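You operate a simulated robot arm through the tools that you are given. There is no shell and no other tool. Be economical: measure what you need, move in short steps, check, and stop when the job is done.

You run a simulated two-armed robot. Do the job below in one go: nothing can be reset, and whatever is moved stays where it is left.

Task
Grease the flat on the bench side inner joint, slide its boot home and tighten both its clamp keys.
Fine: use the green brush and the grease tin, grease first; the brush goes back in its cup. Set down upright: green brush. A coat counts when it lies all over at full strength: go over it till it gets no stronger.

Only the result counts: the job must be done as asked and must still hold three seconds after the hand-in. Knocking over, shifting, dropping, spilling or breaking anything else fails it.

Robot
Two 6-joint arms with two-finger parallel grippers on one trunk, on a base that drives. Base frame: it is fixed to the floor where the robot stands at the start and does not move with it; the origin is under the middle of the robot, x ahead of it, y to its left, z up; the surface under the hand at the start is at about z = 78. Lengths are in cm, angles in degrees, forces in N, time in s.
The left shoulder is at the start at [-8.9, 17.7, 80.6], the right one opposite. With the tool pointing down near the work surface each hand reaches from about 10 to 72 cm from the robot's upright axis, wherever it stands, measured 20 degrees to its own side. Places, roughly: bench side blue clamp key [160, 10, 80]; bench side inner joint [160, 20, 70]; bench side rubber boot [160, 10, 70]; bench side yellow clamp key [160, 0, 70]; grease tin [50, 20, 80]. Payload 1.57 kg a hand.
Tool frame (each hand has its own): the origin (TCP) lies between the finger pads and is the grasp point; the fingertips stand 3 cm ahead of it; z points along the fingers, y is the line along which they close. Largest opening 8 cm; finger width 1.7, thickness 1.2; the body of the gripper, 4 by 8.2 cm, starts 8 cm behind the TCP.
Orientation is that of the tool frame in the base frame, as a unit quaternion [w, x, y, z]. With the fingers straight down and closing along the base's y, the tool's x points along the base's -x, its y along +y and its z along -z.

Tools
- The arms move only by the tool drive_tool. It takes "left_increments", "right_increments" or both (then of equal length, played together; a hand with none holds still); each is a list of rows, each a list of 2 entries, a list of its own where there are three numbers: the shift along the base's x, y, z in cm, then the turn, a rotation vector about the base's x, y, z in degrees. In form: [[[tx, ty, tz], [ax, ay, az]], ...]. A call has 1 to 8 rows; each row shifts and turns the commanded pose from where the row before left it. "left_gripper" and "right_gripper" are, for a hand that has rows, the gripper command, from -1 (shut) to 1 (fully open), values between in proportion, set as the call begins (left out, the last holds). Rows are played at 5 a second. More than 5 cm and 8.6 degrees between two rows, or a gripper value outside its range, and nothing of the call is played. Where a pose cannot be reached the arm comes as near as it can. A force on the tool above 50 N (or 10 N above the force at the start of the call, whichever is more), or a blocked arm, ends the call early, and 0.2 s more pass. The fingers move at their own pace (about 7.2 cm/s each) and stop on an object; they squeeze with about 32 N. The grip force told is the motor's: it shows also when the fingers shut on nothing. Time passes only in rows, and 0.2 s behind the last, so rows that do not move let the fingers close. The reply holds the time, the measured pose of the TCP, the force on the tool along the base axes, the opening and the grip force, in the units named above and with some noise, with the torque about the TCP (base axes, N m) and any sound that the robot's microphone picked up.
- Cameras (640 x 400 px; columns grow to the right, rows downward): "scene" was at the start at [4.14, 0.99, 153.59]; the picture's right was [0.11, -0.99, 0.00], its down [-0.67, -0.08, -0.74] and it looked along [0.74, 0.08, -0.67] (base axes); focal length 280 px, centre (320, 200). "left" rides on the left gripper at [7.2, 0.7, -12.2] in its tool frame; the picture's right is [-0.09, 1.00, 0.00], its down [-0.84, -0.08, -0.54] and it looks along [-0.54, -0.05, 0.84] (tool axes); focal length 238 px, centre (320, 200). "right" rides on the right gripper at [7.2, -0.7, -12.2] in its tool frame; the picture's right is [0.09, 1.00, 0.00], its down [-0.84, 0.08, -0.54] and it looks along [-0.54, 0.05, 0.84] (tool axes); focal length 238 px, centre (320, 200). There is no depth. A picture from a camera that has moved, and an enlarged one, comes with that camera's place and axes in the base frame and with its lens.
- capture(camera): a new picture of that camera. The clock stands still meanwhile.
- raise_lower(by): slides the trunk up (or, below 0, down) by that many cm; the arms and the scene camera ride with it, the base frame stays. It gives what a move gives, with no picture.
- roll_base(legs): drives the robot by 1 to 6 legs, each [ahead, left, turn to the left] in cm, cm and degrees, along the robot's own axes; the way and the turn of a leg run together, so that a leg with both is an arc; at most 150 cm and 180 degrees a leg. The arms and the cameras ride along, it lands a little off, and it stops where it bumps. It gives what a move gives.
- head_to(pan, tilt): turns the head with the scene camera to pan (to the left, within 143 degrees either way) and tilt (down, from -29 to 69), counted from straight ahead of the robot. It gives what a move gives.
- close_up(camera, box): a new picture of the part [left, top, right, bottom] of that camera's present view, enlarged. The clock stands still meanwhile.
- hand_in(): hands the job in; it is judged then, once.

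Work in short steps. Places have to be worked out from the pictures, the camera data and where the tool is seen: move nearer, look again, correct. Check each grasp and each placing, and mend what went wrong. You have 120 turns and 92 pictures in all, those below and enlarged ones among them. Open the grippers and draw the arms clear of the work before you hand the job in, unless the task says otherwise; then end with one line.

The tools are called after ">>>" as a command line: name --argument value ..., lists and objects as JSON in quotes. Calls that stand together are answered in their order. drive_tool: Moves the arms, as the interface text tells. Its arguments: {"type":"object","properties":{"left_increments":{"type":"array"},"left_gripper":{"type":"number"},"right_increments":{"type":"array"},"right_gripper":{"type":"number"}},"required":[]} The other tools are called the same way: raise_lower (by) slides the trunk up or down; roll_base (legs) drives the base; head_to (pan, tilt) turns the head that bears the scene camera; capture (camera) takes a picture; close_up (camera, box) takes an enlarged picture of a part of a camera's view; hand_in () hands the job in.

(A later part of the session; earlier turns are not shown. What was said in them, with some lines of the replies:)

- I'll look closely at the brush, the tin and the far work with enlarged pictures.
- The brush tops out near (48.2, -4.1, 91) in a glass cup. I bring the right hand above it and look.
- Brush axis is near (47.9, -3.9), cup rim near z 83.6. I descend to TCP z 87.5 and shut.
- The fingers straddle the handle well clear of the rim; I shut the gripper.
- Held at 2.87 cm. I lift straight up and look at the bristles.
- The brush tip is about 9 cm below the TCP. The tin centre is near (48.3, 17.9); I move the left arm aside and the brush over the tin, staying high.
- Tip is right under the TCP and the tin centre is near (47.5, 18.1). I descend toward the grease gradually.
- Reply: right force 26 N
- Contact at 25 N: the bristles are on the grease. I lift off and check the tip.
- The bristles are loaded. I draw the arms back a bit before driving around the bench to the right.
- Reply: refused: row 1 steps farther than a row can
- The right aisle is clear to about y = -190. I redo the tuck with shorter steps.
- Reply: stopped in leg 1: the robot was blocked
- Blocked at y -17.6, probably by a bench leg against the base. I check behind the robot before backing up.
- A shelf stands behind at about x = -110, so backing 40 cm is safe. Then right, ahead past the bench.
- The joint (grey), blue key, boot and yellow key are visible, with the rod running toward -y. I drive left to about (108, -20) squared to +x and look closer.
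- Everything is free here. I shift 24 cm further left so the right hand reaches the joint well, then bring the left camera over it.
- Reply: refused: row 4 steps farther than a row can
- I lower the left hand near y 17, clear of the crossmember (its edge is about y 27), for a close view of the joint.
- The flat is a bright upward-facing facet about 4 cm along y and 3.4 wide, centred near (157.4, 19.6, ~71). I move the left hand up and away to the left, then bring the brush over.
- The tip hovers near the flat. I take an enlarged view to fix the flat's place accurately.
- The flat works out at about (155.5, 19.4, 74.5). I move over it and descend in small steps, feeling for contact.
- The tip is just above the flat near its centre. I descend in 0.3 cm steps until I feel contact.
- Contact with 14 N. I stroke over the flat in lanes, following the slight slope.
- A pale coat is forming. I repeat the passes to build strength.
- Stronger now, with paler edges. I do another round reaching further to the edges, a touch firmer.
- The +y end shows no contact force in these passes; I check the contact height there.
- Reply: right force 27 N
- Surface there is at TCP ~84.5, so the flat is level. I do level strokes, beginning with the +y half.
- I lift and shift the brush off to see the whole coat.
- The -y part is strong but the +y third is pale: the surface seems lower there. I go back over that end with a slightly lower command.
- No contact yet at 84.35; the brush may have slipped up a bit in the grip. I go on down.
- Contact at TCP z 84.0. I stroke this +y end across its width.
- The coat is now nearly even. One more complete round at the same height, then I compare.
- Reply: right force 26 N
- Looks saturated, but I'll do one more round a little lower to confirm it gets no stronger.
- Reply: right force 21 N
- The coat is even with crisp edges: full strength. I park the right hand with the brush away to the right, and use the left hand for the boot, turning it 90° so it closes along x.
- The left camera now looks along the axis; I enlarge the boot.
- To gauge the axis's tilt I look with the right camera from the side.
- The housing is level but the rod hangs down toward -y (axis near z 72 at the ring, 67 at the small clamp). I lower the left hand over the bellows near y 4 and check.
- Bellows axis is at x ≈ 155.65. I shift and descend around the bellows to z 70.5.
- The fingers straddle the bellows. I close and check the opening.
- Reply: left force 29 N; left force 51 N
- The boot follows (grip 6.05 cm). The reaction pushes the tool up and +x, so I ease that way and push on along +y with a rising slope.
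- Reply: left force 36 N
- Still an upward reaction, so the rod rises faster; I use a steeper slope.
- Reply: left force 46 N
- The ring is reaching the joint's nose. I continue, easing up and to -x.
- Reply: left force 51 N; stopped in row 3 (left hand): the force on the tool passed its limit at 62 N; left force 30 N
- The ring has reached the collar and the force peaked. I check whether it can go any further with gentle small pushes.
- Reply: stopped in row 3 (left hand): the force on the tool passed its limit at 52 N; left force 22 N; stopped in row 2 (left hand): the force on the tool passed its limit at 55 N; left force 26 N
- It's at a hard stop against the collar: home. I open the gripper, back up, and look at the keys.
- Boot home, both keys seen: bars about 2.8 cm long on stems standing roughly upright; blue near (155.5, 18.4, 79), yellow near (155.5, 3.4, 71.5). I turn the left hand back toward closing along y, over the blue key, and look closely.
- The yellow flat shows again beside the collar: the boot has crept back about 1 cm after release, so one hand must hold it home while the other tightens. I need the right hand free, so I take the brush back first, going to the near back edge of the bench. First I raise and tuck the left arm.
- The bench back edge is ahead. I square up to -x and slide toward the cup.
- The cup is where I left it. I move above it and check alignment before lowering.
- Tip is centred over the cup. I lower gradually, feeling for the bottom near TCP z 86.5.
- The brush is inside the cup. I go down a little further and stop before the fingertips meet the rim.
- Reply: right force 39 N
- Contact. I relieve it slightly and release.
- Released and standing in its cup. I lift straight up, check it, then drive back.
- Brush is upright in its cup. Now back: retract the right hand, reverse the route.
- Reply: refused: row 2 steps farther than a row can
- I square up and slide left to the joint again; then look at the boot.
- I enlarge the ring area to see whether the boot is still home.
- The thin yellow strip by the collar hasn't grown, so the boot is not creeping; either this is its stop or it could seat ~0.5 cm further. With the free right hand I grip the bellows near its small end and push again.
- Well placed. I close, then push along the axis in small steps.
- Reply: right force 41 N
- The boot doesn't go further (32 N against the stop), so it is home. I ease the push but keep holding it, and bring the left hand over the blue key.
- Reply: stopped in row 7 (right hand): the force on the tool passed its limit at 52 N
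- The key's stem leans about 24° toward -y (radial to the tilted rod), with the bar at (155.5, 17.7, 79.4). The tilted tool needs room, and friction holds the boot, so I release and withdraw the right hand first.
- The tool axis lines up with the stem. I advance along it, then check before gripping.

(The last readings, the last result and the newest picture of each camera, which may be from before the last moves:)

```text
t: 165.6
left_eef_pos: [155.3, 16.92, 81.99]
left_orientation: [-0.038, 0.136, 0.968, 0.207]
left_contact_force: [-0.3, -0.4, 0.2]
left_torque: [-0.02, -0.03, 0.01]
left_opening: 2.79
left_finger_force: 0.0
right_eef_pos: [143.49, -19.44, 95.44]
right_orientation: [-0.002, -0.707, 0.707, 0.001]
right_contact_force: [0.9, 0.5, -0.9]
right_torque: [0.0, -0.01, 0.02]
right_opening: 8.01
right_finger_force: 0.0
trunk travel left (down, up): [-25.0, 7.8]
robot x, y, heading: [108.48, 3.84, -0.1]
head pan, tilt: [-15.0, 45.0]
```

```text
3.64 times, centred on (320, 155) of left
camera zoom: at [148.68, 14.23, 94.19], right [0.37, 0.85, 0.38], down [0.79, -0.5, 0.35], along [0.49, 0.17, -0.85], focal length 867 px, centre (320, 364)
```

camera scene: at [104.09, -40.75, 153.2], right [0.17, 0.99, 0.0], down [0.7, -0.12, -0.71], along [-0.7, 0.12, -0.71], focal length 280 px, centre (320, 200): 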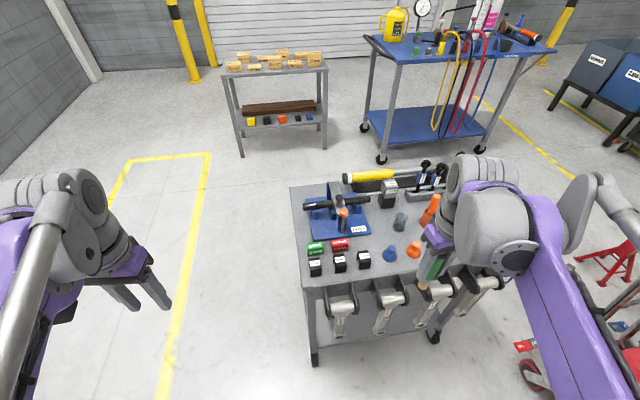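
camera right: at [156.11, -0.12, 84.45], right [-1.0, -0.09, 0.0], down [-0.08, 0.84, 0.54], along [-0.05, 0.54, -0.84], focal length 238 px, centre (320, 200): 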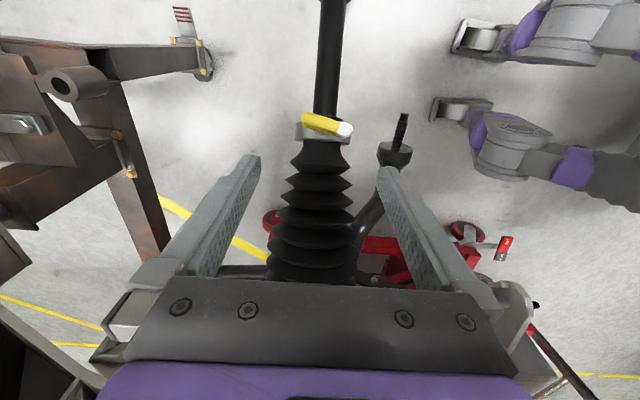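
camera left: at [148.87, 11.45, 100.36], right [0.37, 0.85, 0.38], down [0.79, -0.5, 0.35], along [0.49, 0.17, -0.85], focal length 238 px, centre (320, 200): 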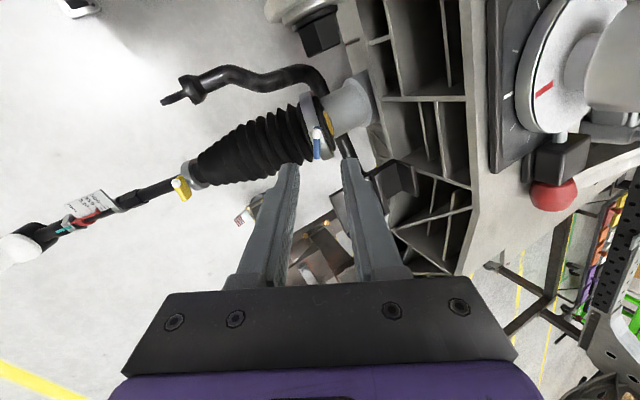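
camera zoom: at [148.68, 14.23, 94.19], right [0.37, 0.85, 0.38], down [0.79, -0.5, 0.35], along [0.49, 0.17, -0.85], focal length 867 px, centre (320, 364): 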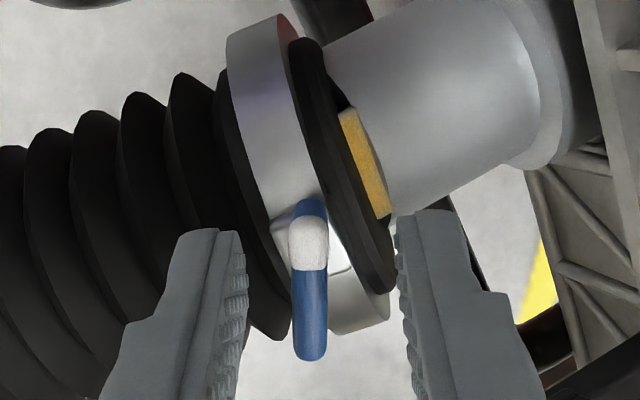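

The bar is centred between the fingers and lined up. I close on it.

>>> drive_tool --left_increments '[[[0, 0, 0], [0, 0, 0]], [[0, 0, 0], [0, 0, 0]], [[0, 0, 0], [0, 0, 0]]]' --left_gripper -1

>>> drive_tool --left_increments '[[[0, 0, 0], [0, 3.2, -7.3]], [[0, 0, 0], [0, 0, 0]]]'

>>> close_up --camera "left" --box '[240, 100, 400, 210]'

```text
t: 166.4
left_eef_pos: [155.16, 16.79, 81.86]
left_orientation: [-0.038, 0.136, 0.968, 0.209]
left_contact_force: [-8.7, -10.2, -17.8]
left_torque: [-0.28, -0.19, -0.15]
left_opening: 0.63
left_finger_force: 25.7
right_eef_pos: [143.54, -19.48, 95.54]
right_orientation: [-0.003, -0.706, 0.708, 0.001]
right_contact_force: [-0.2, -0.4, 0.5]
right_torque: [-0.05, 0.0, 0.01]
right_opening: 8.01
right_finger_force: 0.1
trunk travel left (down, up): [-25.0, 7.8]
robot x, y, heading: [108.29, 4.1, 0.3]
head pan, tilt: [-15.0, 45.0]
```

```text
t: 167.0
left_eef_pos: [155.34, 16.88, 82.03]
left_orientation: [-0.052, 0.204, 0.956, 0.206]
left_contact_force: [-9.6, -12.4, -20.8]
left_torque: [-0.09, 0.44, 0.17]
left_opening: 0.62
left_finger_force: 26.2
right_eef_pos: [143.56, -19.47, 95.36]
right_orientation: [-0.003, -0.707, 0.707, 0.001]
right_contact_force: [0.7, -0.4, -0.4]
right_torque: [-0.01, 0.01, 0.0]
right_opening: 8.01
right_finger_force: 0.0
trunk travel left (down, up): [-25.0, 7.8]
robot x, y, heading: [108.19, 4.15, -0.0]
head pan, tilt: [-15.0, 45.0]
```

```text
3.64 times, centred on (320, 155) of left
camera zoom: at [149.09, 14.95, 94.53], right [0.49, 0.79, 0.35], down [0.74, -0.6, 0.31], along [0.46, 0.11, -0.88], focal length 867 px, centre (320, 364)
```

zoom: 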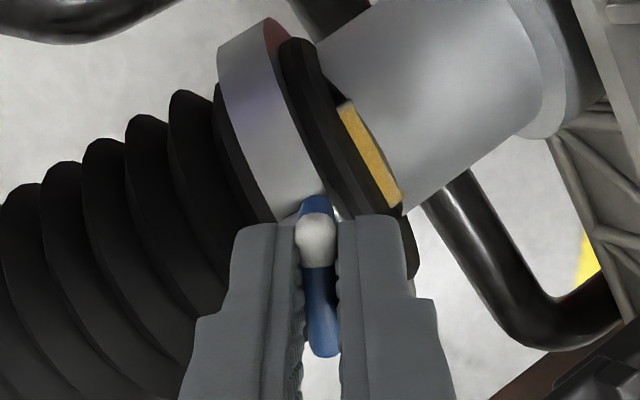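

The key turns with the gripper. I continue clockwise and watch the torque.

>>> drive_tool --left_increments '[[[0, 0, -0.05], [0, 3.2, -7.3]], [[0, 0, 0], [0, 3.2, -7.3]], [[0, 0, 0], [0, 3.2, -7.3]], [[0, 0, 0], [0, 3.2, -7.3]], [[0, 0, 0], [0, 0, 0]]]'

>>> drive_tool --left_increments '[[[0, 0, 0], [0, 3.2, -7.3]], [[0, 0, 0], [0, 3.2, -7.3]], [[0, 0, 0], [0, 3.2, -7.3]], [[0, 0, 0], [0, 3.2, -7.3]], [[0, 0, 0], [0, 0, 0]]]'

>>> close_up --camera "left" --box '[240, 100, 400, 210]'

```text
t: 168.2
left_eef_pos: [155.43, 16.92, 82.04]
left_orientation: [-0.102, 0.459, 0.862, 0.19]
left_contact_force: [5.6, -9.3, 15.5]
left_torque: [0.15, -0.02, -0.03]
left_opening: 0.64
left_finger_force: 25.7
right_eef_pos: [143.6, -19.46, 95.4]
right_orientation: [0.002, 0.707, -0.707, -0.001]
right_contact_force: [-0.4, -0.6, -0.5]
right_torque: [0.01, 0.01, 0.02]
right_opening: 8.01
right_finger_force: 0.2
trunk travel left (down, up): [-25.0, 7.8]
robot x, y, heading: [107.93, 3.74, 0.2]
head pan, tilt: [-15.0, 45.0]
```

```text
t: 169.4
left_eef_pos: [155.41, 16.93, 82.01]
left_orientation: [-0.147, 0.68, 0.701, 0.158]
left_contact_force: [22.9, -0.5, 20.2]
left_torque: [0.42, -0.37, -0.11]
left_opening: 0.64
left_finger_force: 26.0
right_eef_pos: [143.62, -19.42, 95.41]
right_orientation: [-0.002, -0.707, 0.707, 0.002]
right_contact_force: [0.9, -1.3, -0.9]
right_torque: [0.0, -0.02, 0.04]
right_opening: 7.99
right_finger_force: 0.2
trunk travel left (down, up): [-25.0, 7.8]
robot x, y, heading: [108.29, 4.01, -0.1]
head pan, tilt: [-15.0, 45.0]
```

```text
3.64 times, centred on (320, 155) of left
camera zoom: at [155.73, 18.38, 95.87], right [1.0, -0.06, -0.02], down [-0.05, -0.99, 0.14], along [-0.02, -0.14, -0.99], focal length 867 px, centre (320, 364)
```

zoom: 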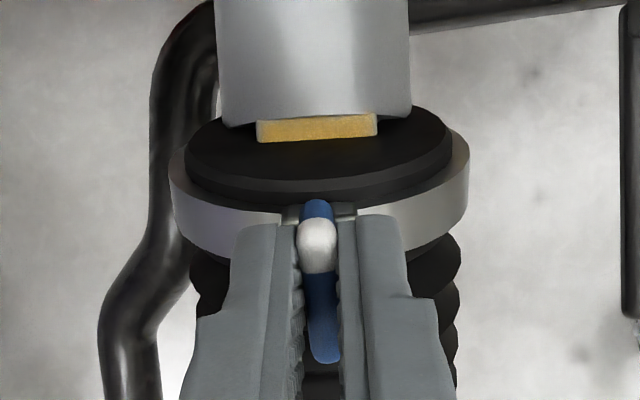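

Turned about 72° with no stop yet. I continue, easing toward the reaction force.

>>> drive_tool --left_increments '[[[0.15, 0, 0.1], [0, 3.2, -7.3]], [[0, 0, 0], [0, 3.2, -7.3]], [[0, 0, 0], [0, 0, 0]]]'

>>> drive_tool --left_increments '[[[0, 0, 0], [0, 3.2, -7.3]], [[0, 0, 0], [0, 3.2, -7.3]], [[0, 0, 0], [0, 0, 0]]]'

```text
t: 170.2
left_eef_pos: [155.57, 16.95, 81.91]
left_orientation: [-0.164, 0.771, 0.6, 0.135]
left_contact_force: [12.7, 0.2, -6.2]
left_torque: [0.11, -0.12, -0.03]
left_opening: 0.63
left_finger_force: 25.8
right_eef_pos: [143.71, -19.4, 95.3]
right_orientation: [0.003, 0.707, -0.707, -0.001]
right_contact_force: [0.1, 0.8, 0.9]
right_torque: [-0.01, 0.0, 0.01]
right_opening: 7.98
right_finger_force: 0.0
trunk travel left (down, up): [-25.0, 7.8]
robot x, y, heading: [108.23, 3.94, 0.0]
head pan, tilt: [-15.0, 45.0]
```

```text
t: 171.0
left_eef_pos: [155.54, 17.05, 81.85]
left_orientation: [-0.179, 0.847, 0.488, 0.112]
left_contact_force: [17.8, -1.5, -18.5]
left_torque: [-0.32, 0.06, 0.06]
left_opening: 0.63
left_finger_force: 26.2
right_eef_pos: [143.8, -19.42, 95.43]
right_orientation: [0.003, 0.708, -0.707, -0.001]
right_contact_force: [-0.7, 0.1, 0.5]
right_torque: [-0.01, 0.0, -0.03]
right_opening: 8.0
right_finger_force: 0.1
trunk travel left (down, up): [-25.0, 7.8]
robot x, y, heading: [108.37, 3.64, -0.0]
head pan, tilt: [-15.0, 45.0]
```

Still turning freely at ~104°. I go on.

>>> drive_tool --left_increments '[[[0.1, 0, -0.1], [0, 3.2, -7.3]], [[0, 0, 0], [0, 3.2, -7.3]], [[0, 0, 0], [0, 3.2, -7.3]], [[0, 0, 0], [0, 0, 0]]]'

>>> close_up --camera "left" --box '[240, 100, 400, 210]'

```text
t: 172.0
left_eef_pos: [155.7, 16.94, 81.93]
left_orientation: [-0.194, 0.931, 0.302, 0.073]
left_contact_force: [19.6, -6.2, -8.3]
left_torque: [-0.06, 0.05, 0.07]
left_opening: 0.65
left_finger_force: 26.2
right_eef_pos: [143.78, -19.44, 95.34]
right_orientation: [0.003, 0.707, -0.707, -0.001]
right_contact_force: [-0.4, 0.7, 0.2]
right_torque: [0.0, -0.02, -0.03]
right_opening: 8.03
right_finger_force: 0.1
trunk travel left (down, up): [-25.0, 7.8]
robot x, y, heading: [108.59, 4.09, 0.0]
head pan, tilt: [-15.0, 45.0]
```

```text
3.64 times, centred on (320, 155) of left
camera zoom: at [161.63, 15.27, 94.51], right [0.51, -0.79, -0.34], down [-0.73, -0.61, 0.31], along [-0.45, 0.09, -0.89], focal length 867 px, centre (320, 364)
```

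zoom: 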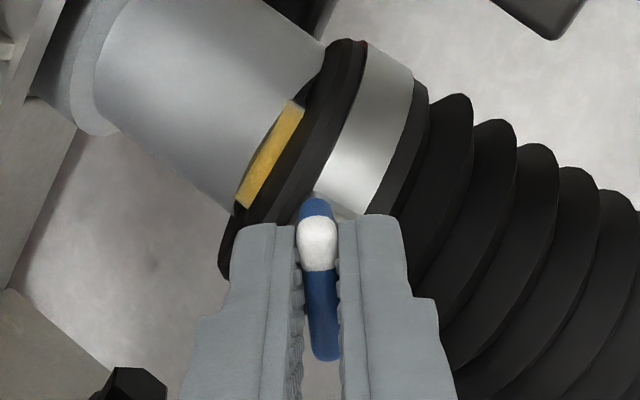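

About 128° now, still free. I continue carefully.

>>> drive_tool --left_increments '[[[0.1, 0, 0], [0, 3.2, -7.3]], [[0, 0, 0], [0, 3.2, -7.3]], [[0, 0, 0], [0, 3.2, -7.3]], [[0, 0, 0], [0, 0, 0]]]'

>>> drive_tool --left_increments '[[[0, 0, 0], [0, 3.2, -7.3]], [[0, 0, 0], [0, 3.2, -7.3]], [[0, 0, 0], [0, 0, 0]]]'

```text
t: 173.0
left_eef_pos: [155.75, 16.84, 81.79]
left_orientation: [-0.201, 0.974, 0.102, 0.031]
left_contact_force: [14.6, -14.4, -3.6]
left_torque: [-0.03, 0.0, 0.03]
left_opening: 0.64
left_finger_force: 26.7
right_eef_pos: [143.79, -19.43, 95.32]
right_orientation: [-0.003, -0.706, 0.708, 0.001]
right_contact_force: [-0.2, -0.2, 0.7]
right_torque: [0.0, 0.01, -0.01]
right_opening: 7.99
right_finger_force: 0.0
trunk travel left (down, up): [-25.0, 7.8]
robot x, y, heading: [108.35, 3.99, -0.2]
head pan, tilt: [-15.0, 45.0]
```

```text
t: 173.8
left_eef_pos: [155.65, 16.76, 81.9]
left_orientation: [-0.201, 0.979, -0.033, 0.002]
left_contact_force: [12.0, -17.4, -7.1]
left_torque: [-0.07, -0.46, 0.32]
left_opening: 0.72
left_finger_force: 26.6
right_eef_pos: [143.72, -19.45, 95.38]
right_orientation: [0.002, 0.707, -0.707, -0.001]
right_contact_force: [-0.2, 0.8, 0.6]
right_torque: [0.0, 0.02, 0.0]
right_opening: 8.01
right_finger_force: 0.1
trunk travel left (down, up): [-25.0, 7.8]
robot x, y, heading: [108.03, 4.01, -0.0]
head pan, tilt: [-15.0, 45.0]
```

Torque jumped to about 0.5 N·m and the fingers spread slightly: the key has met its stop. One more small turn to make sure.

>>> drive_tool --left_increments '[[[0, 0, 0], [0, 1.6, -3.6]], [[0, 0, 0], [0, 0, 0]]]'

>>> close_up --camera "left" --box '[240, 100, 400, 210]'

```text
t: 174.4
left_eef_pos: [155.69, 16.8, 81.83]
left_orientation: [-0.199, 0.978, -0.066, -0.006]
left_contact_force: [9.0, -20.6, -5.8]
left_torque: [-0.01, -0.33, 0.41]
left_opening: 0.82
left_finger_force: 26.8
right_eef_pos: [143.72, -19.61, 95.35]
right_orientation: [0.002, 0.707, -0.707, -0.001]
right_contact_force: [-1.4, 0.3, 0.0]
right_torque: [0.01, 0.01, 0.0]
right_opening: 7.98
right_finger_force: 0.1
trunk travel left (down, up): [-25.0, 7.8]
robot x, y, heading: [108.18, 3.64, 0.1]
head pan, tilt: [-15.0, 45.0]
```

```text
3.64 times, centred on (320, 155) of left
camera zoom: at [162.5, 10.49, 92.39], right [-0.22, -0.9, -0.39], down [-0.83, -0.03, 0.56], along [-0.51, 0.44, -0.73], focal length 867 px, centre (320, 364)
```

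zoom: 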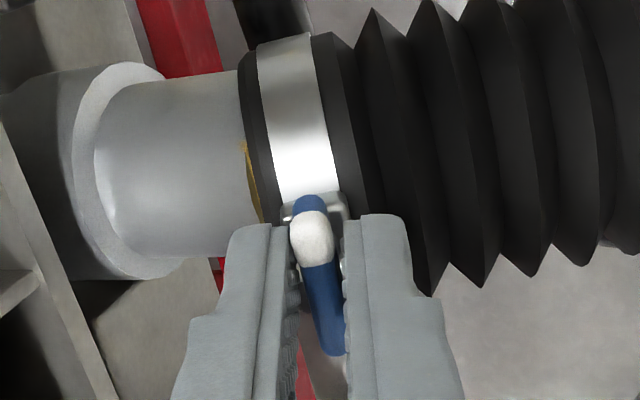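

The bar now skews in the fingers at about 165°: tight. I open, back off along the stem axis, move the right hand further away, and unwind the left wrist.

>>> drive_tool --left_increments '[[[0, 0, 0], [0, -1.6, 3.6]], [[0, 0, 0], [0, 0, 0]], [[0, -0.8, 1.8], [0, 0, 0]], [[0, -1.2, 2.6], [0, 0, 0]], [[0, -1.6, 3.6], [0, 0, 0]], [[0, -1, 3], [0, 0, 0]]]' --left_gripper -0.25 --right_increments '[[[-1.5, -2, 1], [0, 0, 0]], [[-1.5, -2, 1], [0, 0, 0]], [[-1.5, -2, 1], [0, 0, 0]], [[-1.5, -2, 1], [0, 0, 0]], [[-1.5, -2, 1], [0, 0, 0]], [[-1.5, -2, 1], [0, 0, 0]]]'

>>> drive_tool --left_increments '[[[0, 0, 0], [0, -3.45, 7.8]], [[0, 0, 0], [0, -3.45, 7.8]], [[0, 0, 0], [0, -3.45, 7.8]], [[0, 0, 0], [0, -3.45, 7.8]], [[0, 0, 0], [0, -3.45, 7.8]], [[0, 0, 0], [0, -3.45, 7.8]], [[0, 0, 0], [0, -3.45, 7.8]], [[0, 0, 0], [0, -3.45, 7.8]]]'

>>> drive_tool --left_increments '[[[0, 0, 0], [0, -3.45, 7.8]], [[0, 0, 0], [0, -3.45, 7.8]], [[0, 0, 0], [0, -3.45, 7.8]], [[0, 0, 0], [0, -3.45, 7.8]], [[0, 0, 0], [0, -3.45, 7.8]], [[0, 0, 0], [0, -3.45, 7.8]], [[0, 0, 0], [0, -3.45, 7.8]], [[0, 0, 0], [0, -3.45, 7.8]]]'

>>> drive_tool --left_increments '[[[0, -2, 0], [0, -3.45, 7.8]], [[0, -3, 0], [0, -3.45, 7.8]], [[0, -3, 0], [0, -3.45, 7.8]], [[0, -2.5, -2], [0, -3.45, 7.8]]]'

>>> capture --camera "left"

```text
t: 175.8
left_eef_pos: [155.56, 12.23, 93.04]
left_orientation: [-0.201, 0.979, -0.033, 0.003]
left_contact_force: [0.1, -0.2, -0.3]
left_torque: [-0.02, 0.02, -0.02]
left_opening: 2.98
left_finger_force: 0.1
right_eef_pos: [134.52, -31.18, 101.47]
right_orientation: [0.002, 0.707, -0.707, -0.002]
right_contact_force: [0.1, 0.2, 0.2]
right_torque: [-0.05, 0.0, 0.02]
right_opening: 8.0
right_finger_force: 0.1
trunk travel left (down, up): [-25.0, 7.8]
robot x, y, heading: [108.18, 4.16, -0.3]
head pan, tilt: [-15.0, 45.0]
```

```text
t: 177.6
left_eef_pos: [155.6, 12.34, 92.92]
left_orientation: [-0.174, 0.827, 0.521, 0.122]
left_contact_force: [0.3, -0.4, -0.1]
left_torque: [-0.04, 0.02, -0.02]
left_opening: 3.03
left_finger_force: 0.0
right_eef_pos: [134.62, -31.24, 101.38]
right_orientation: [-0.001, -0.706, 0.708, 0.0]
right_contact_force: [0.4, -0.7, 0.6]
right_torque: [-0.02, 0.02, 0.04]
right_opening: 7.98
right_finger_force: 0.1
trunk travel left (down, up): [-25.0, 7.8]
robot x, y, heading: [108.27, 4.21, -0.1]
head pan, tilt: [-15.0, 45.0]
```

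```text
t: 179.4
left_eef_pos: [155.74, 12.36, 92.87]
left_orientation: [-0.089, 0.388, 0.895, 0.199]
left_contact_force: [0.0, -0.8, 0.4]
left_torque: [0.04, -0.01, -0.02]
left_opening: 3.01
left_finger_force: 0.0
right_eef_pos: [134.45, -31.22, 101.39]
right_orientation: [0.002, 0.707, -0.707, -0.001]
right_contact_force: [-0.3, 0.2, 0.0]
right_torque: [0.02, -0.01, 0.03]
right_opening: 7.98
right_finger_force: 0.0
trunk travel left (down, up): [-25.0, 7.8]
robot x, y, heading: [108.4, 3.75, -0.1]
head pan, tilt: [-15.0, 45.0]
```

```text
t: 180.4
left_eef_pos: [155.6, 1.76, 90.88]
left_orientation: [-0.032, 0.107, 0.971, 0.213]
left_contact_force: [0.1, 0.0, -0.1]
left_torque: [0.03, -0.02, 0.01]
left_opening: 2.99
left_finger_force: 0.1
right_eef_pos: [134.57, -31.26, 101.31]
right_orientation: [-0.003, -0.706, 0.708, 0.002]
right_contact_force: [0.6, -0.2, -0.6]
right_torque: [0.02, 0.0, -0.01]
right_opening: 8.02
right_finger_force: 0.0
trunk travel left (down, up): [-25.0, 7.8]
robot x, y, heading: [107.87, 3.77, -0.1]
head pan, tilt: [-15.0, 45.0]
```

```text
9 pictures are left
camera left: at [148.89, -1.42, 102.92], right [0.31, 0.86, 0.39], down [0.81, -0.46, 0.37], along [0.5, 0.2, -0.84], focal length 238 px, centre (320, 200)
```

left: 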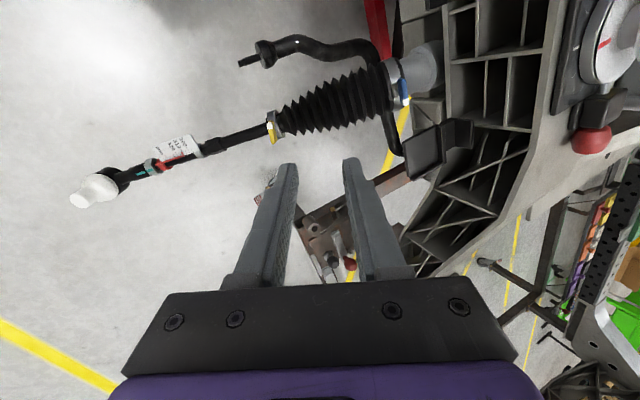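

Yellow bar near (155.3, 3.55, 71). I descend to a hover on its stem axis and check.

>>> drive_tool --left_increments '[[[-0.1, -0.6, -4], [0, 0, 0]], [[-0.1, -0.6, -4], [0, 0, 0]], [[-0.1, -0.6, -3.3], [0, 0, 0]], [[0, 0.8, -2], [0, 0, 0]], [[0, 0.8, -1.8], [0, 0, 0]]]'

>>> close_up --camera "left" --box '[240, 80, 400, 190]'

```text
t: 181.6
left_eef_pos: [155.47, 1.64, 75.75]
left_orientation: [-0.032, 0.109, 0.971, 0.212]
left_contact_force: [-0.5, 0.7, 0.7]
left_torque: [0.01, 0.01, 0.02]
left_opening: 2.97
left_finger_force: 0.0
right_eef_pos: [134.52, -31.21, 101.41]
right_orientation: [-0.002, -0.707, 0.708, 0.001]
right_contact_force: [0.7, 0.2, 0.3]
right_torque: [0.0, 0.0, 0.01]
right_opening: 7.97
right_finger_force: 0.0
trunk travel left (down, up): [-25.0, 7.8]
robot x, y, heading: [108.25, 3.78, -0.1]
head pan, tilt: [-15.0, 45.0]
```

```text
3.64 times, centred on (320, 135) of left
camera zoom: at [148.65, -1.48, 87.81], right [0.31, 0.86, 0.39], down [0.81, -0.46, 0.37], along [0.5, 0.2, -0.84], focal length 867 px, centre (320, 436)
```

zoom: 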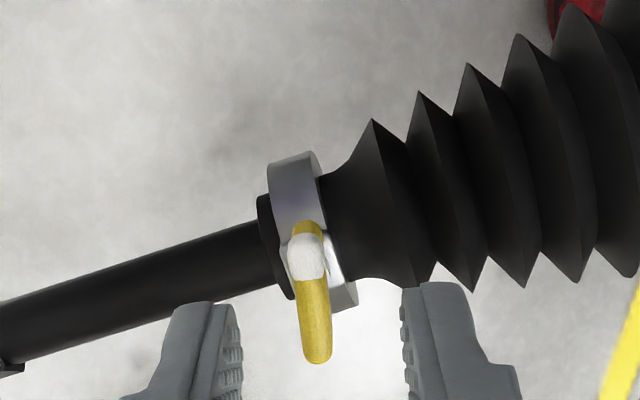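

Aligned; the bar is ~4.4 cm ahead. I advance 2.7 cm along the axis with a slight -y correction, and close.

>>> drive_tool --left_increments '[[[-0.05, 0.4, -1.3], [0, 0, 0]], [[0, 0.55, -1.2], [0, 0, 0]], [[0, 0, 0], [0, 0, 0]]]'

>>> drive_tool --left_increments '[[[0, 0, 0], [0, 0, 0]], [[0, 0, 0], [0, 0, 0]], [[0, 0, 0], [0, 0, 0]]]' --left_gripper -1

>>> close_up --camera "left" --box '[240, 80, 400, 190]'

```text
t: 182.4
left_eef_pos: [155.29, 2.63, 73.27]
left_orientation: [-0.032, 0.109, 0.971, 0.212]
left_contact_force: [-0.3, -0.1, 0.0]
left_torque: [-0.01, 0.0, 0.01]
left_opening: 3.0
left_finger_force: 0.0
right_eef_pos: [134.58, -31.11, 101.34]
right_orientation: [-0.002, -0.706, 0.708, 0.001]
right_contact_force: [0.0, -0.6, 0.2]
right_torque: [-0.01, 0.0, -0.02]
right_opening: 8.0
right_finger_force: 0.2
trunk travel left (down, up): [-25.0, 7.8]
robot x, y, heading: [108.19, 3.88, -0.1]
head pan, tilt: [-15.0, 45.0]
```

```text
t: 183.2
left_eef_pos: [155.35, 2.58, 73.36]
left_orientation: [-0.032, 0.11, 0.971, 0.212]
left_contact_force: [-4.2, -4.6, -7.8]
left_torque: [-0.08, -0.2, -0.08]
left_opening: 0.61
left_finger_force: 25.9
right_eef_pos: [134.54, -31.35, 101.45]
right_orientation: [-0.003, -0.707, 0.708, 0.001]
right_contact_force: [-0.4, -0.7, -0.3]
right_torque: [-0.02, -0.02, -0.01]
right_opening: 7.99
right_finger_force: 0.0
trunk travel left (down, up): [-25.0, 7.8]
robot x, y, heading: [108.24, 3.92, 0.0]
head pan, tilt: [-15.0, 45.0]
```

```text
3.64 times, centred on (320, 135) of left
camera zoom: at [148.58, -0.53, 85.32], right [0.32, 0.86, 0.39], down [0.81, -0.46, 0.37], along [0.5, 0.2, -0.84], focal length 867 px, centre (320, 436)
```

zoom: 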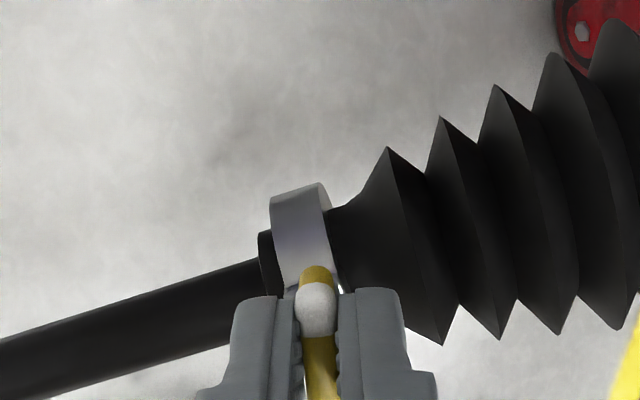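

Gripped at 0.61 cm, same as the blue. I turn clockwise about the stem axis in chunks, watching the forces.

>>> drive_tool --left_increments '[[[0, 0, 0], [0, 3.2, -7.3]], [[0, 0, 0], [0, 3.2, -7.3]], [[0, 0, 0], [0, 3.2, -7.3]], [[0, 0, 0], [0, 3.2, -7.3]], [[0, 0, 0], [0, 3.2, -7.3]], [[0, 0, 0], [0, 0, 0]]]'

>>> drive_tool --left_increments '[[[0.05, 0, 0], [0, 3.2, -7.3]], [[0, 0, 0], [0, 3.2, -7.3]], [[0, 0, 0], [0, 3.2, -7.3]], [[0, 0, 0], [0, 3.2, -7.3]], [[0, 0, 0], [0, 0, 0]]]'

```text
t: 184.6
left_eef_pos: [155.38, 2.61, 73.38]
left_orientation: [-0.096, 0.435, 0.874, 0.196]
left_contact_force: [8.2, -2.7, 10.7]
left_torque: [0.54, 0.22, 0.09]
left_opening: 0.61
left_finger_force: 25.9
right_eef_pos: [134.53, -31.1, 101.41]
right_orientation: [0.001, 0.708, -0.706, -0.001]
right_contact_force: [0.2, -0.3, -0.6]
right_torque: [-0.03, -0.03, -0.02]
right_opening: 8.02
right_finger_force: 0.0
trunk travel left (down, up): [-25.0, 7.8]
robot x, y, heading: [108.09, 4.24, 0.1]
head pan, tilt: [-15.0, 45.0]
```

```text
t: 185.8
left_eef_pos: [155.54, 2.65, 73.44]
left_orientation: [-0.14, 0.66, 0.72, 0.164]
left_contact_force: [20.0, -1.6, 21.3]
left_torque: [0.17, -0.23, -0.07]
left_opening: 0.66
left_finger_force: 26.0
right_eef_pos: [134.53, -31.29, 101.34]
right_orientation: [-0.002, -0.707, 0.707, 0.0]
right_contact_force: [-0.4, -0.2, 0.0]
right_torque: [-0.01, 0.02, 0.02]
right_opening: 8.01
right_finger_force: 0.0
trunk travel left (down, up): [-25.0, 7.8]
robot x, y, heading: [108.09, 4.2, 0.0]
head pan, tilt: [-15.0, 45.0]
```

The same pattern as with blue; I ease by the reaction and keep on.

>>> drive_tool --left_increments '[[[0.15, 0, 0.1], [0, 3.2, -7.3]], [[0, 0, 0], [0, 3.2, -7.3]], [[0, 0, 0], [0, 3.2, -7.3]], [[0, 0, 0], [0, 0, 0]]]'

>>> drive_tool --left_increments '[[[0.05, 0, -0.05], [0, 3.2, -7.3]], [[0, 0, 0], [0, 3.2, -7.3]], [[0, 0, 0], [0, 3.2, -7.3]], [[0, 0, 0], [0, 0, 0]]]'

>>> drive_tool --left_increments '[[[0.1, 0, 0], [0, 3.2, -7.3]], [[0, 0, 0], [0, 3.2, -7.3]], [[0, 0, 0], [0, 3.2, -7.3]], [[0, 0, 0], [0, 0, 0]]]'

```text
t: 186.8
left_eef_pos: [155.49, 2.68, 73.3]
left_orientation: [-0.167, 0.795, 0.568, 0.13]
left_contact_force: [7.2, 4.1, -7.5]
left_torque: [0.15, 0.19, 0.08]
left_opening: 0.64
left_finger_force: 25.6
right_eef_pos: [134.64, -31.12, 101.36]
right_orientation: [0.003, 0.707, -0.707, -0.001]
right_contact_force: [0.3, 0.0, -0.4]
right_torque: [-0.01, 0.01, -0.02]
right_opening: 7.99
right_finger_force: 0.1
trunk travel left (down, up): [-25.0, 7.8]
robot x, y, heading: [108.28, 3.82, -0.1]
head pan, tilt: [-15.0, 45.0]
```

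```text
t: 187.8
left_eef_pos: [155.6, 2.66, 73.27]
left_orientation: [-0.184, 0.898, 0.39, 0.093]
left_contact_force: [5.0, 2.9, -12.2]
left_torque: [-0.06, 0.36, 0.16]
left_opening: 0.63
left_finger_force: 26.0
right_eef_pos: [134.72, -31.18, 101.23]
right_orientation: [-0.003, -0.707, 0.708, 0.001]
right_contact_force: [1.1, 0.2, 0.1]
right_torque: [-0.04, -0.01, 0.02]
right_opening: 8.0
right_finger_force: 0.1
trunk travel left (down, up): [-25.0, 7.8]
robot x, y, heading: [108.14, 3.77, 0.0]
head pan, tilt: [-15.0, 45.0]
```

```text
t: 188.8
left_eef_pos: [155.74, 2.58, 73.3]
left_orientation: [-0.196, 0.959, 0.197, 0.052]
left_contact_force: [0.8, -5.4, -17.8]
left_torque: [0.0, 0.23, 0.09]
left_opening: 0.68
left_finger_force: 26.2
right_eef_pos: [134.5, -31.28, 101.4]
right_orientation: [-0.002, -0.707, 0.707, 0.001]
right_contact_force: [-0.7, -0.3, 0.2]
right_torque: [0.02, 0.01, 0.01]
right_opening: 8.0
right_finger_force: 0.0
trunk travel left (down, up): [-25.0, 7.8]
robot x, y, heading: [108.15, 4.05, -0.1]
head pan, tilt: [-15.0, 45.0]
```

About 143° so far; I go on to the stop.

>>> drive_tool --left_increments '[[[0.05, 0, 0], [0, 3.2, -7.3]], [[0, 0, 0], [0, 3.2, -7.3]], [[0, 0, 0], [0, 0, 0]]]'

>>> drive_tool --left_increments '[[[0, 0, 0], [0, 3.2, -7.3]], [[0, 0, 0], [0, 0, 0]]]'

>>> close_up --camera "left" --box '[240, 90, 400, 200]'

```text
t: 189.6
left_eef_pos: [155.7, 2.59, 73.39]
left_orientation: [-0.199, 0.978, 0.062, 0.024]
left_contact_force: [-2.3, -7.4, -14.3]
left_torque: [0.04, 0.37, 0.19]
left_opening: 0.66
left_finger_force: 25.8
right_eef_pos: [134.61, -31.37, 101.45]
right_orientation: [-0.002, -0.707, 0.708, 0.001]
right_contact_force: [-0.5, -0.5, 0.7]
right_torque: [0.01, 0.02, -0.02]
right_opening: 8.01
right_finger_force: 0.0
trunk travel left (down, up): [-25.0, 7.8]
robot x, y, heading: [108.24, 4.29, 0.1]
head pan, tilt: [-15.0, 45.0]
```

```text
t: 190.2
left_eef_pos: [155.82, 2.59, 73.33]
left_orientation: [-0.197, 0.98, -0.006, 0.009]
left_contact_force: [-3.9, -9.7, -15.0]
left_torque: [0.04, 0.11, 0.4]
left_opening: 0.62
left_finger_force: 25.9
right_eef_pos: [134.5, -31.26, 101.29]
right_orientation: [0.002, 0.708, -0.707, -0.001]
right_contact_force: [0.0, -0.8, -0.5]
right_torque: [0.01, -0.01, -0.02]
right_opening: 7.99
right_finger_force: 0.1
trunk travel left (down, up): [-25.0, 7.8]
robot x, y, heading: [108.16, 3.96, -0.1]
head pan, tilt: [-15.0, 45.0]
```

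```text
3.64 times, centred on (320, 145) of left
camera zoom: at [162.61, -2.88, 84.31], right [-0.1, -0.92, -0.39], down [-0.85, -0.13, 0.52], along [-0.52, 0.38, -0.76], focal length 867 px, centre (320, 400)
```

zoom: 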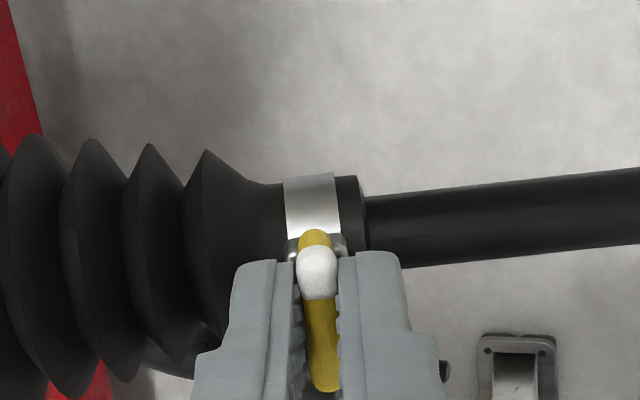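

Torque about the stem is rising (0.3 N·m). I turn on in small amounts until the stop is plain.

>>> drive_tool --left_increments '[[[0, 0, 0], [0, 1.6, -3.6]], [[0, 0, 0], [0, 1.6, -3.6]], [[0, 0, 0], [0, 0, 0]]]'

```text
t: 191.0
left_eef_pos: [155.75, 2.66, 73.33]
left_orientation: [-0.197, 0.978, -0.073, -0.005]
left_contact_force: [6.4, -9.5, -6.7]
left_torque: [0.14, -0.43, 0.32]
left_opening: 0.87
left_finger_force: 27.6
right_eef_pos: [134.71, -31.4, 101.39]
right_orientation: [0.003, 0.707, -0.707, -0.001]
right_contact_force: [-0.1, -0.2, 0.4]
right_torque: [-0.01, -0.02, 0.01]
right_opening: 7.99
right_finger_force: 0.0
trunk travel left (down, up): [-25.0, 7.8]
robot x, y, heading: [107.93, 3.95, 0.1]
head pan, tilt: [-15.0, 45.0]
```

Fingers spread to 0.87 and torque is 0.47: at the stop, tight. I open, back off along the stem, and look at both keys.

>>> drive_tool --left_increments '[[[0, 0, 0], [0, -1.6, 3.6]], [[0, 0, 0], [0, 0, 0]], [[0, 0, 0], [0, 0, 0]], [[0, -0.8, 1.8], [0, 0, 0]], [[0, -1.2, 2.6], [0, 0, 0]], [[0, -1.6, 4], [0, 0, 0]], [[0, -1, 4.5], [0, 0, 0]], [[0, -1, 4.5], [0, 0, 0]]]' --left_gripper -0.25

>>> drive_tool --left_increments '[[[-2, 0, 4], [0, -3.45, 7.8]], [[-2, 0, 3], [0, -3.45, 7.8]], [[-2, 0, 2], [0, -3.45, 7.8]], [[0, 0, 0], [0, -3.45, 7.8]], [[0, 0, 0], [0, -3.45, 7.8]], [[0, 0, 0], [0, -3.45, 7.8]], [[0, 0, 0], [0, -3.45, 7.8]], [[0, 0, 0], [0, -3.45, 7.8]]]'

>>> capture --camera "left"

```text
t: 192.8
left_eef_pos: [155.72, -3.19, 90.67]
left_orientation: [-0.197, 0.98, -0.039, 0.002]
left_contact_force: [0.7, -0.2, 0.4]
left_torque: [0.03, -0.02, -0.03]
left_opening: 3.0
left_finger_force: 0.1
right_eef_pos: [134.58, -31.25, 101.37]
right_orientation: [0.002, 0.708, -0.707, -0.001]
right_contact_force: [0.0, 0.3, -0.6]
right_torque: [0.02, -0.04, -0.03]
right_opening: 7.99
right_finger_force: 0.0
trunk travel left (down, up): [-25.0, 7.8]
robot x, y, heading: [107.99, 4.16, -0.1]
head pan, tilt: [-15.0, 45.0]
```

```text
t: 194.6
left_eef_pos: [149.79, -2.93, 99.69]
left_orientation: [-0.172, 0.83, 0.516, 0.121]
left_contact_force: [-0.6, -0.1, -1.1]
left_torque: [-0.03, 0.01, -0.01]
left_opening: 2.98
left_finger_force: 0.0
right_eef_pos: [134.46, -31.25, 101.37]
right_orientation: [0.001, 0.707, -0.707, 0.0]
right_contact_force: [-0.2, 0.3, 0.2]
right_torque: [0.0, 0.04, -0.03]
right_opening: 8.0
right_finger_force: 0.0
trunk travel left (down, up): [-25.0, 7.8]
robot x, y, heading: [107.97, 3.87, -0.0]
head pan, tilt: [-15.0, 45.0]
```

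```text
5 pictures are left
camera left: at [153.07, -2.47, 113.35], right [0.85, -0.48, -0.19], down [-0.45, -0.87, 0.19], along [-0.26, -0.07, -0.96], focal length 238 px, centre (320, 200)
```

left: 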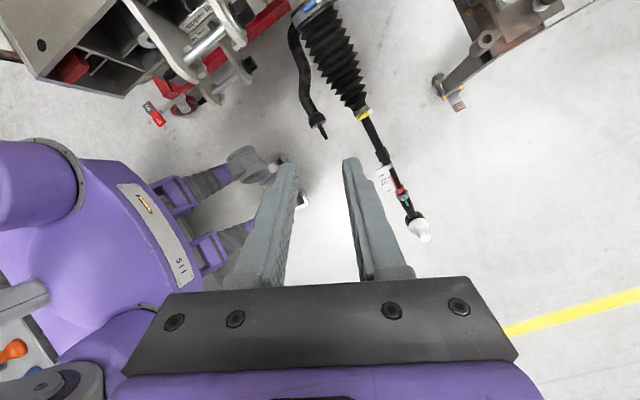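

I draw the left arm back and check the whole joint with the scene camera.

>>> drive_tool --left_increments '[[[-3, 2, 3], [0, -3.45, 7.8]], [[-3, 2, 3], [0, -3.45, 7.8]], [[-3, 2, 2], [0, -3.45, 7.8]], [[-2, 3, 2], [0, -3.45, 7.8]], [[0, 3, 0], [0, -3.45, 7.8]], [[0, 3, 0], [0, -3.45, 7.8]], [[0, 4, 0], [-8, 0, 0]], [[0, 4, 0], [-8, 0, 0]]]'

>>> head_to --pan 20 --tilt 50

>>> capture --camera "scene"

```text
t: 196.4
left_eef_pos: [138.62, 20.04, 109.94]
left_orientation: [-0.04, 0.536, 0.841, 0.069]
left_contact_force: [-0.5, 0.2, 0.4]
left_torque: [0.0, 0.01, 0.0]
left_opening: 3.0
left_finger_force: 0.1
right_eef_pos: [134.56, -31.25, 101.43]
right_orientation: [-0.002, -0.707, 0.707, 0.0]
right_contact_force: [0.4, -0.2, 0.0]
right_torque: [-0.01, 0.02, 0.03]
right_opening: 8.0
right_finger_force: 0.0
trunk travel left (down, up): [-25.0, 7.8]
robot x, y, heading: [108.17, 3.73, 0.2]
head pan, tilt: [-15.0, 45.0]
```

```text
t: 197.4
left_eef_pos: [138.69, 20.07, 109.82]
left_orientation: [-0.041, 0.535, 0.841, 0.071]
left_contact_force: [0.1, 0.7, 0.3]
left_torque: [0.05, 0.02, 0.0]
left_opening: 2.99
left_finger_force: 0.0
right_eef_pos: [134.44, -31.21, 101.38]
right_orientation: [-0.002, -0.707, 0.707, 0.0]
right_contact_force: [0.0, -0.2, 0.5]
right_torque: [-0.01, 0.05, 0.01]
right_opening: 8.01
right_finger_force: 0.1
trunk travel left (down, up): [-25.0, 7.8]
robot x, y, heading: [108.39, 3.76, 0.1]
head pan, tilt: [20.0, 50.0]
```

```text
4 pictures are left
camera scene: at [111.23, 6.61, 152.51], right [0.34, -0.94, 0.0], down [-0.72, -0.26, -0.64], along [0.6, 0.22, -0.77], focal length 280 px, centre (320, 200)
```

scene: 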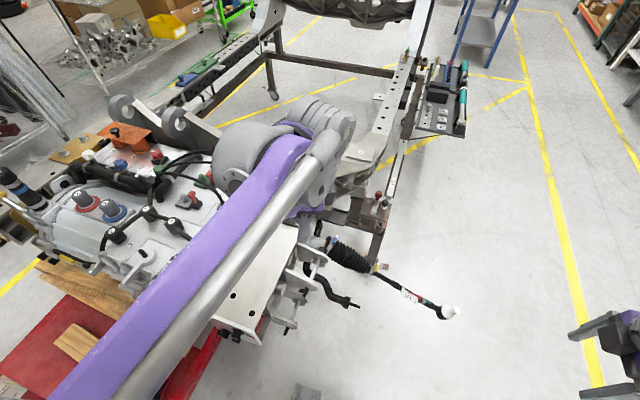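

>>> close_up --camera "scene" --box '[300, 215, 410, 290]'

```text
5.33 times, centred on (355, 252) of scene
camera zoom: at [111.23, 6.61, 152.51], right [0.34, -0.94, 0.0], down [-0.72, -0.26, -0.64], along [0.6, 0.22, -0.77], focal length 1491 px, centre (133, -80)
```

zoom: 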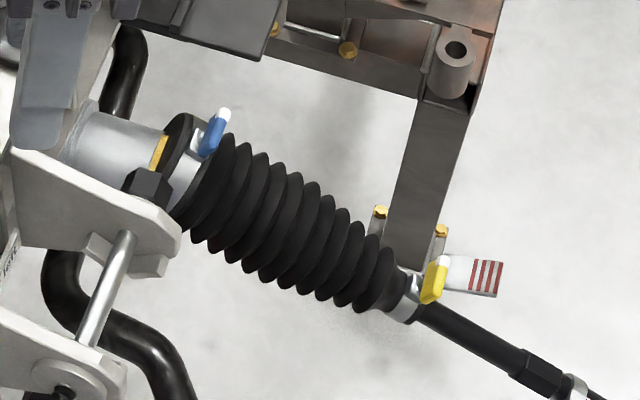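

Both keys have swung about 165° to their stops, and the boot sits where it met its stop. I open the left gripper fully, with both arms clear, and finish.

>>> drive_tool --left_increments '[[[-2, 0, 1], [0, 0, 0]], [[-2, 0, 1], [0, 0, 0]], [[0, 0, 0], [0, 0, 0]]]' --left_gripper 1

>>> hand_in

```text
t: 198.2
left_eef_pos: [134.61, 20.0, 111.65]
left_orientation: [-0.04, 0.535, 0.841, 0.071]
left_contact_force: [-0.1, 0.2, 0.3]
left_torque: [0.0, 0.03, 0.03]
left_opening: 8.01
left_finger_force: 0.0
right_eef_pos: [134.66, -31.1, 101.44]
right_orientation: [-0.002, -0.707, 0.707, 0.001]
right_contact_force: [-0.2, -0.4, 0.7]
right_torque: [0.04, 0.02, -0.01]
right_opening: 8.01
right_finger_force: 0.0
trunk travel left (down, up): [-25.0, 7.8]
robot x, y, heading: [108.54, 3.84, 0.2]
head pan, tilt: [20.0, 50.0]
```

```text
The job is handed in.
```

I greased the flat until the coat got no stronger, put the green brush back upright in its cup, pushed the boot to a hard stop, and turned both clamp keys to their stops; about 0.6 cm of the flat still shows at that boot stop, and I couldn't confirm that counts as fully home.
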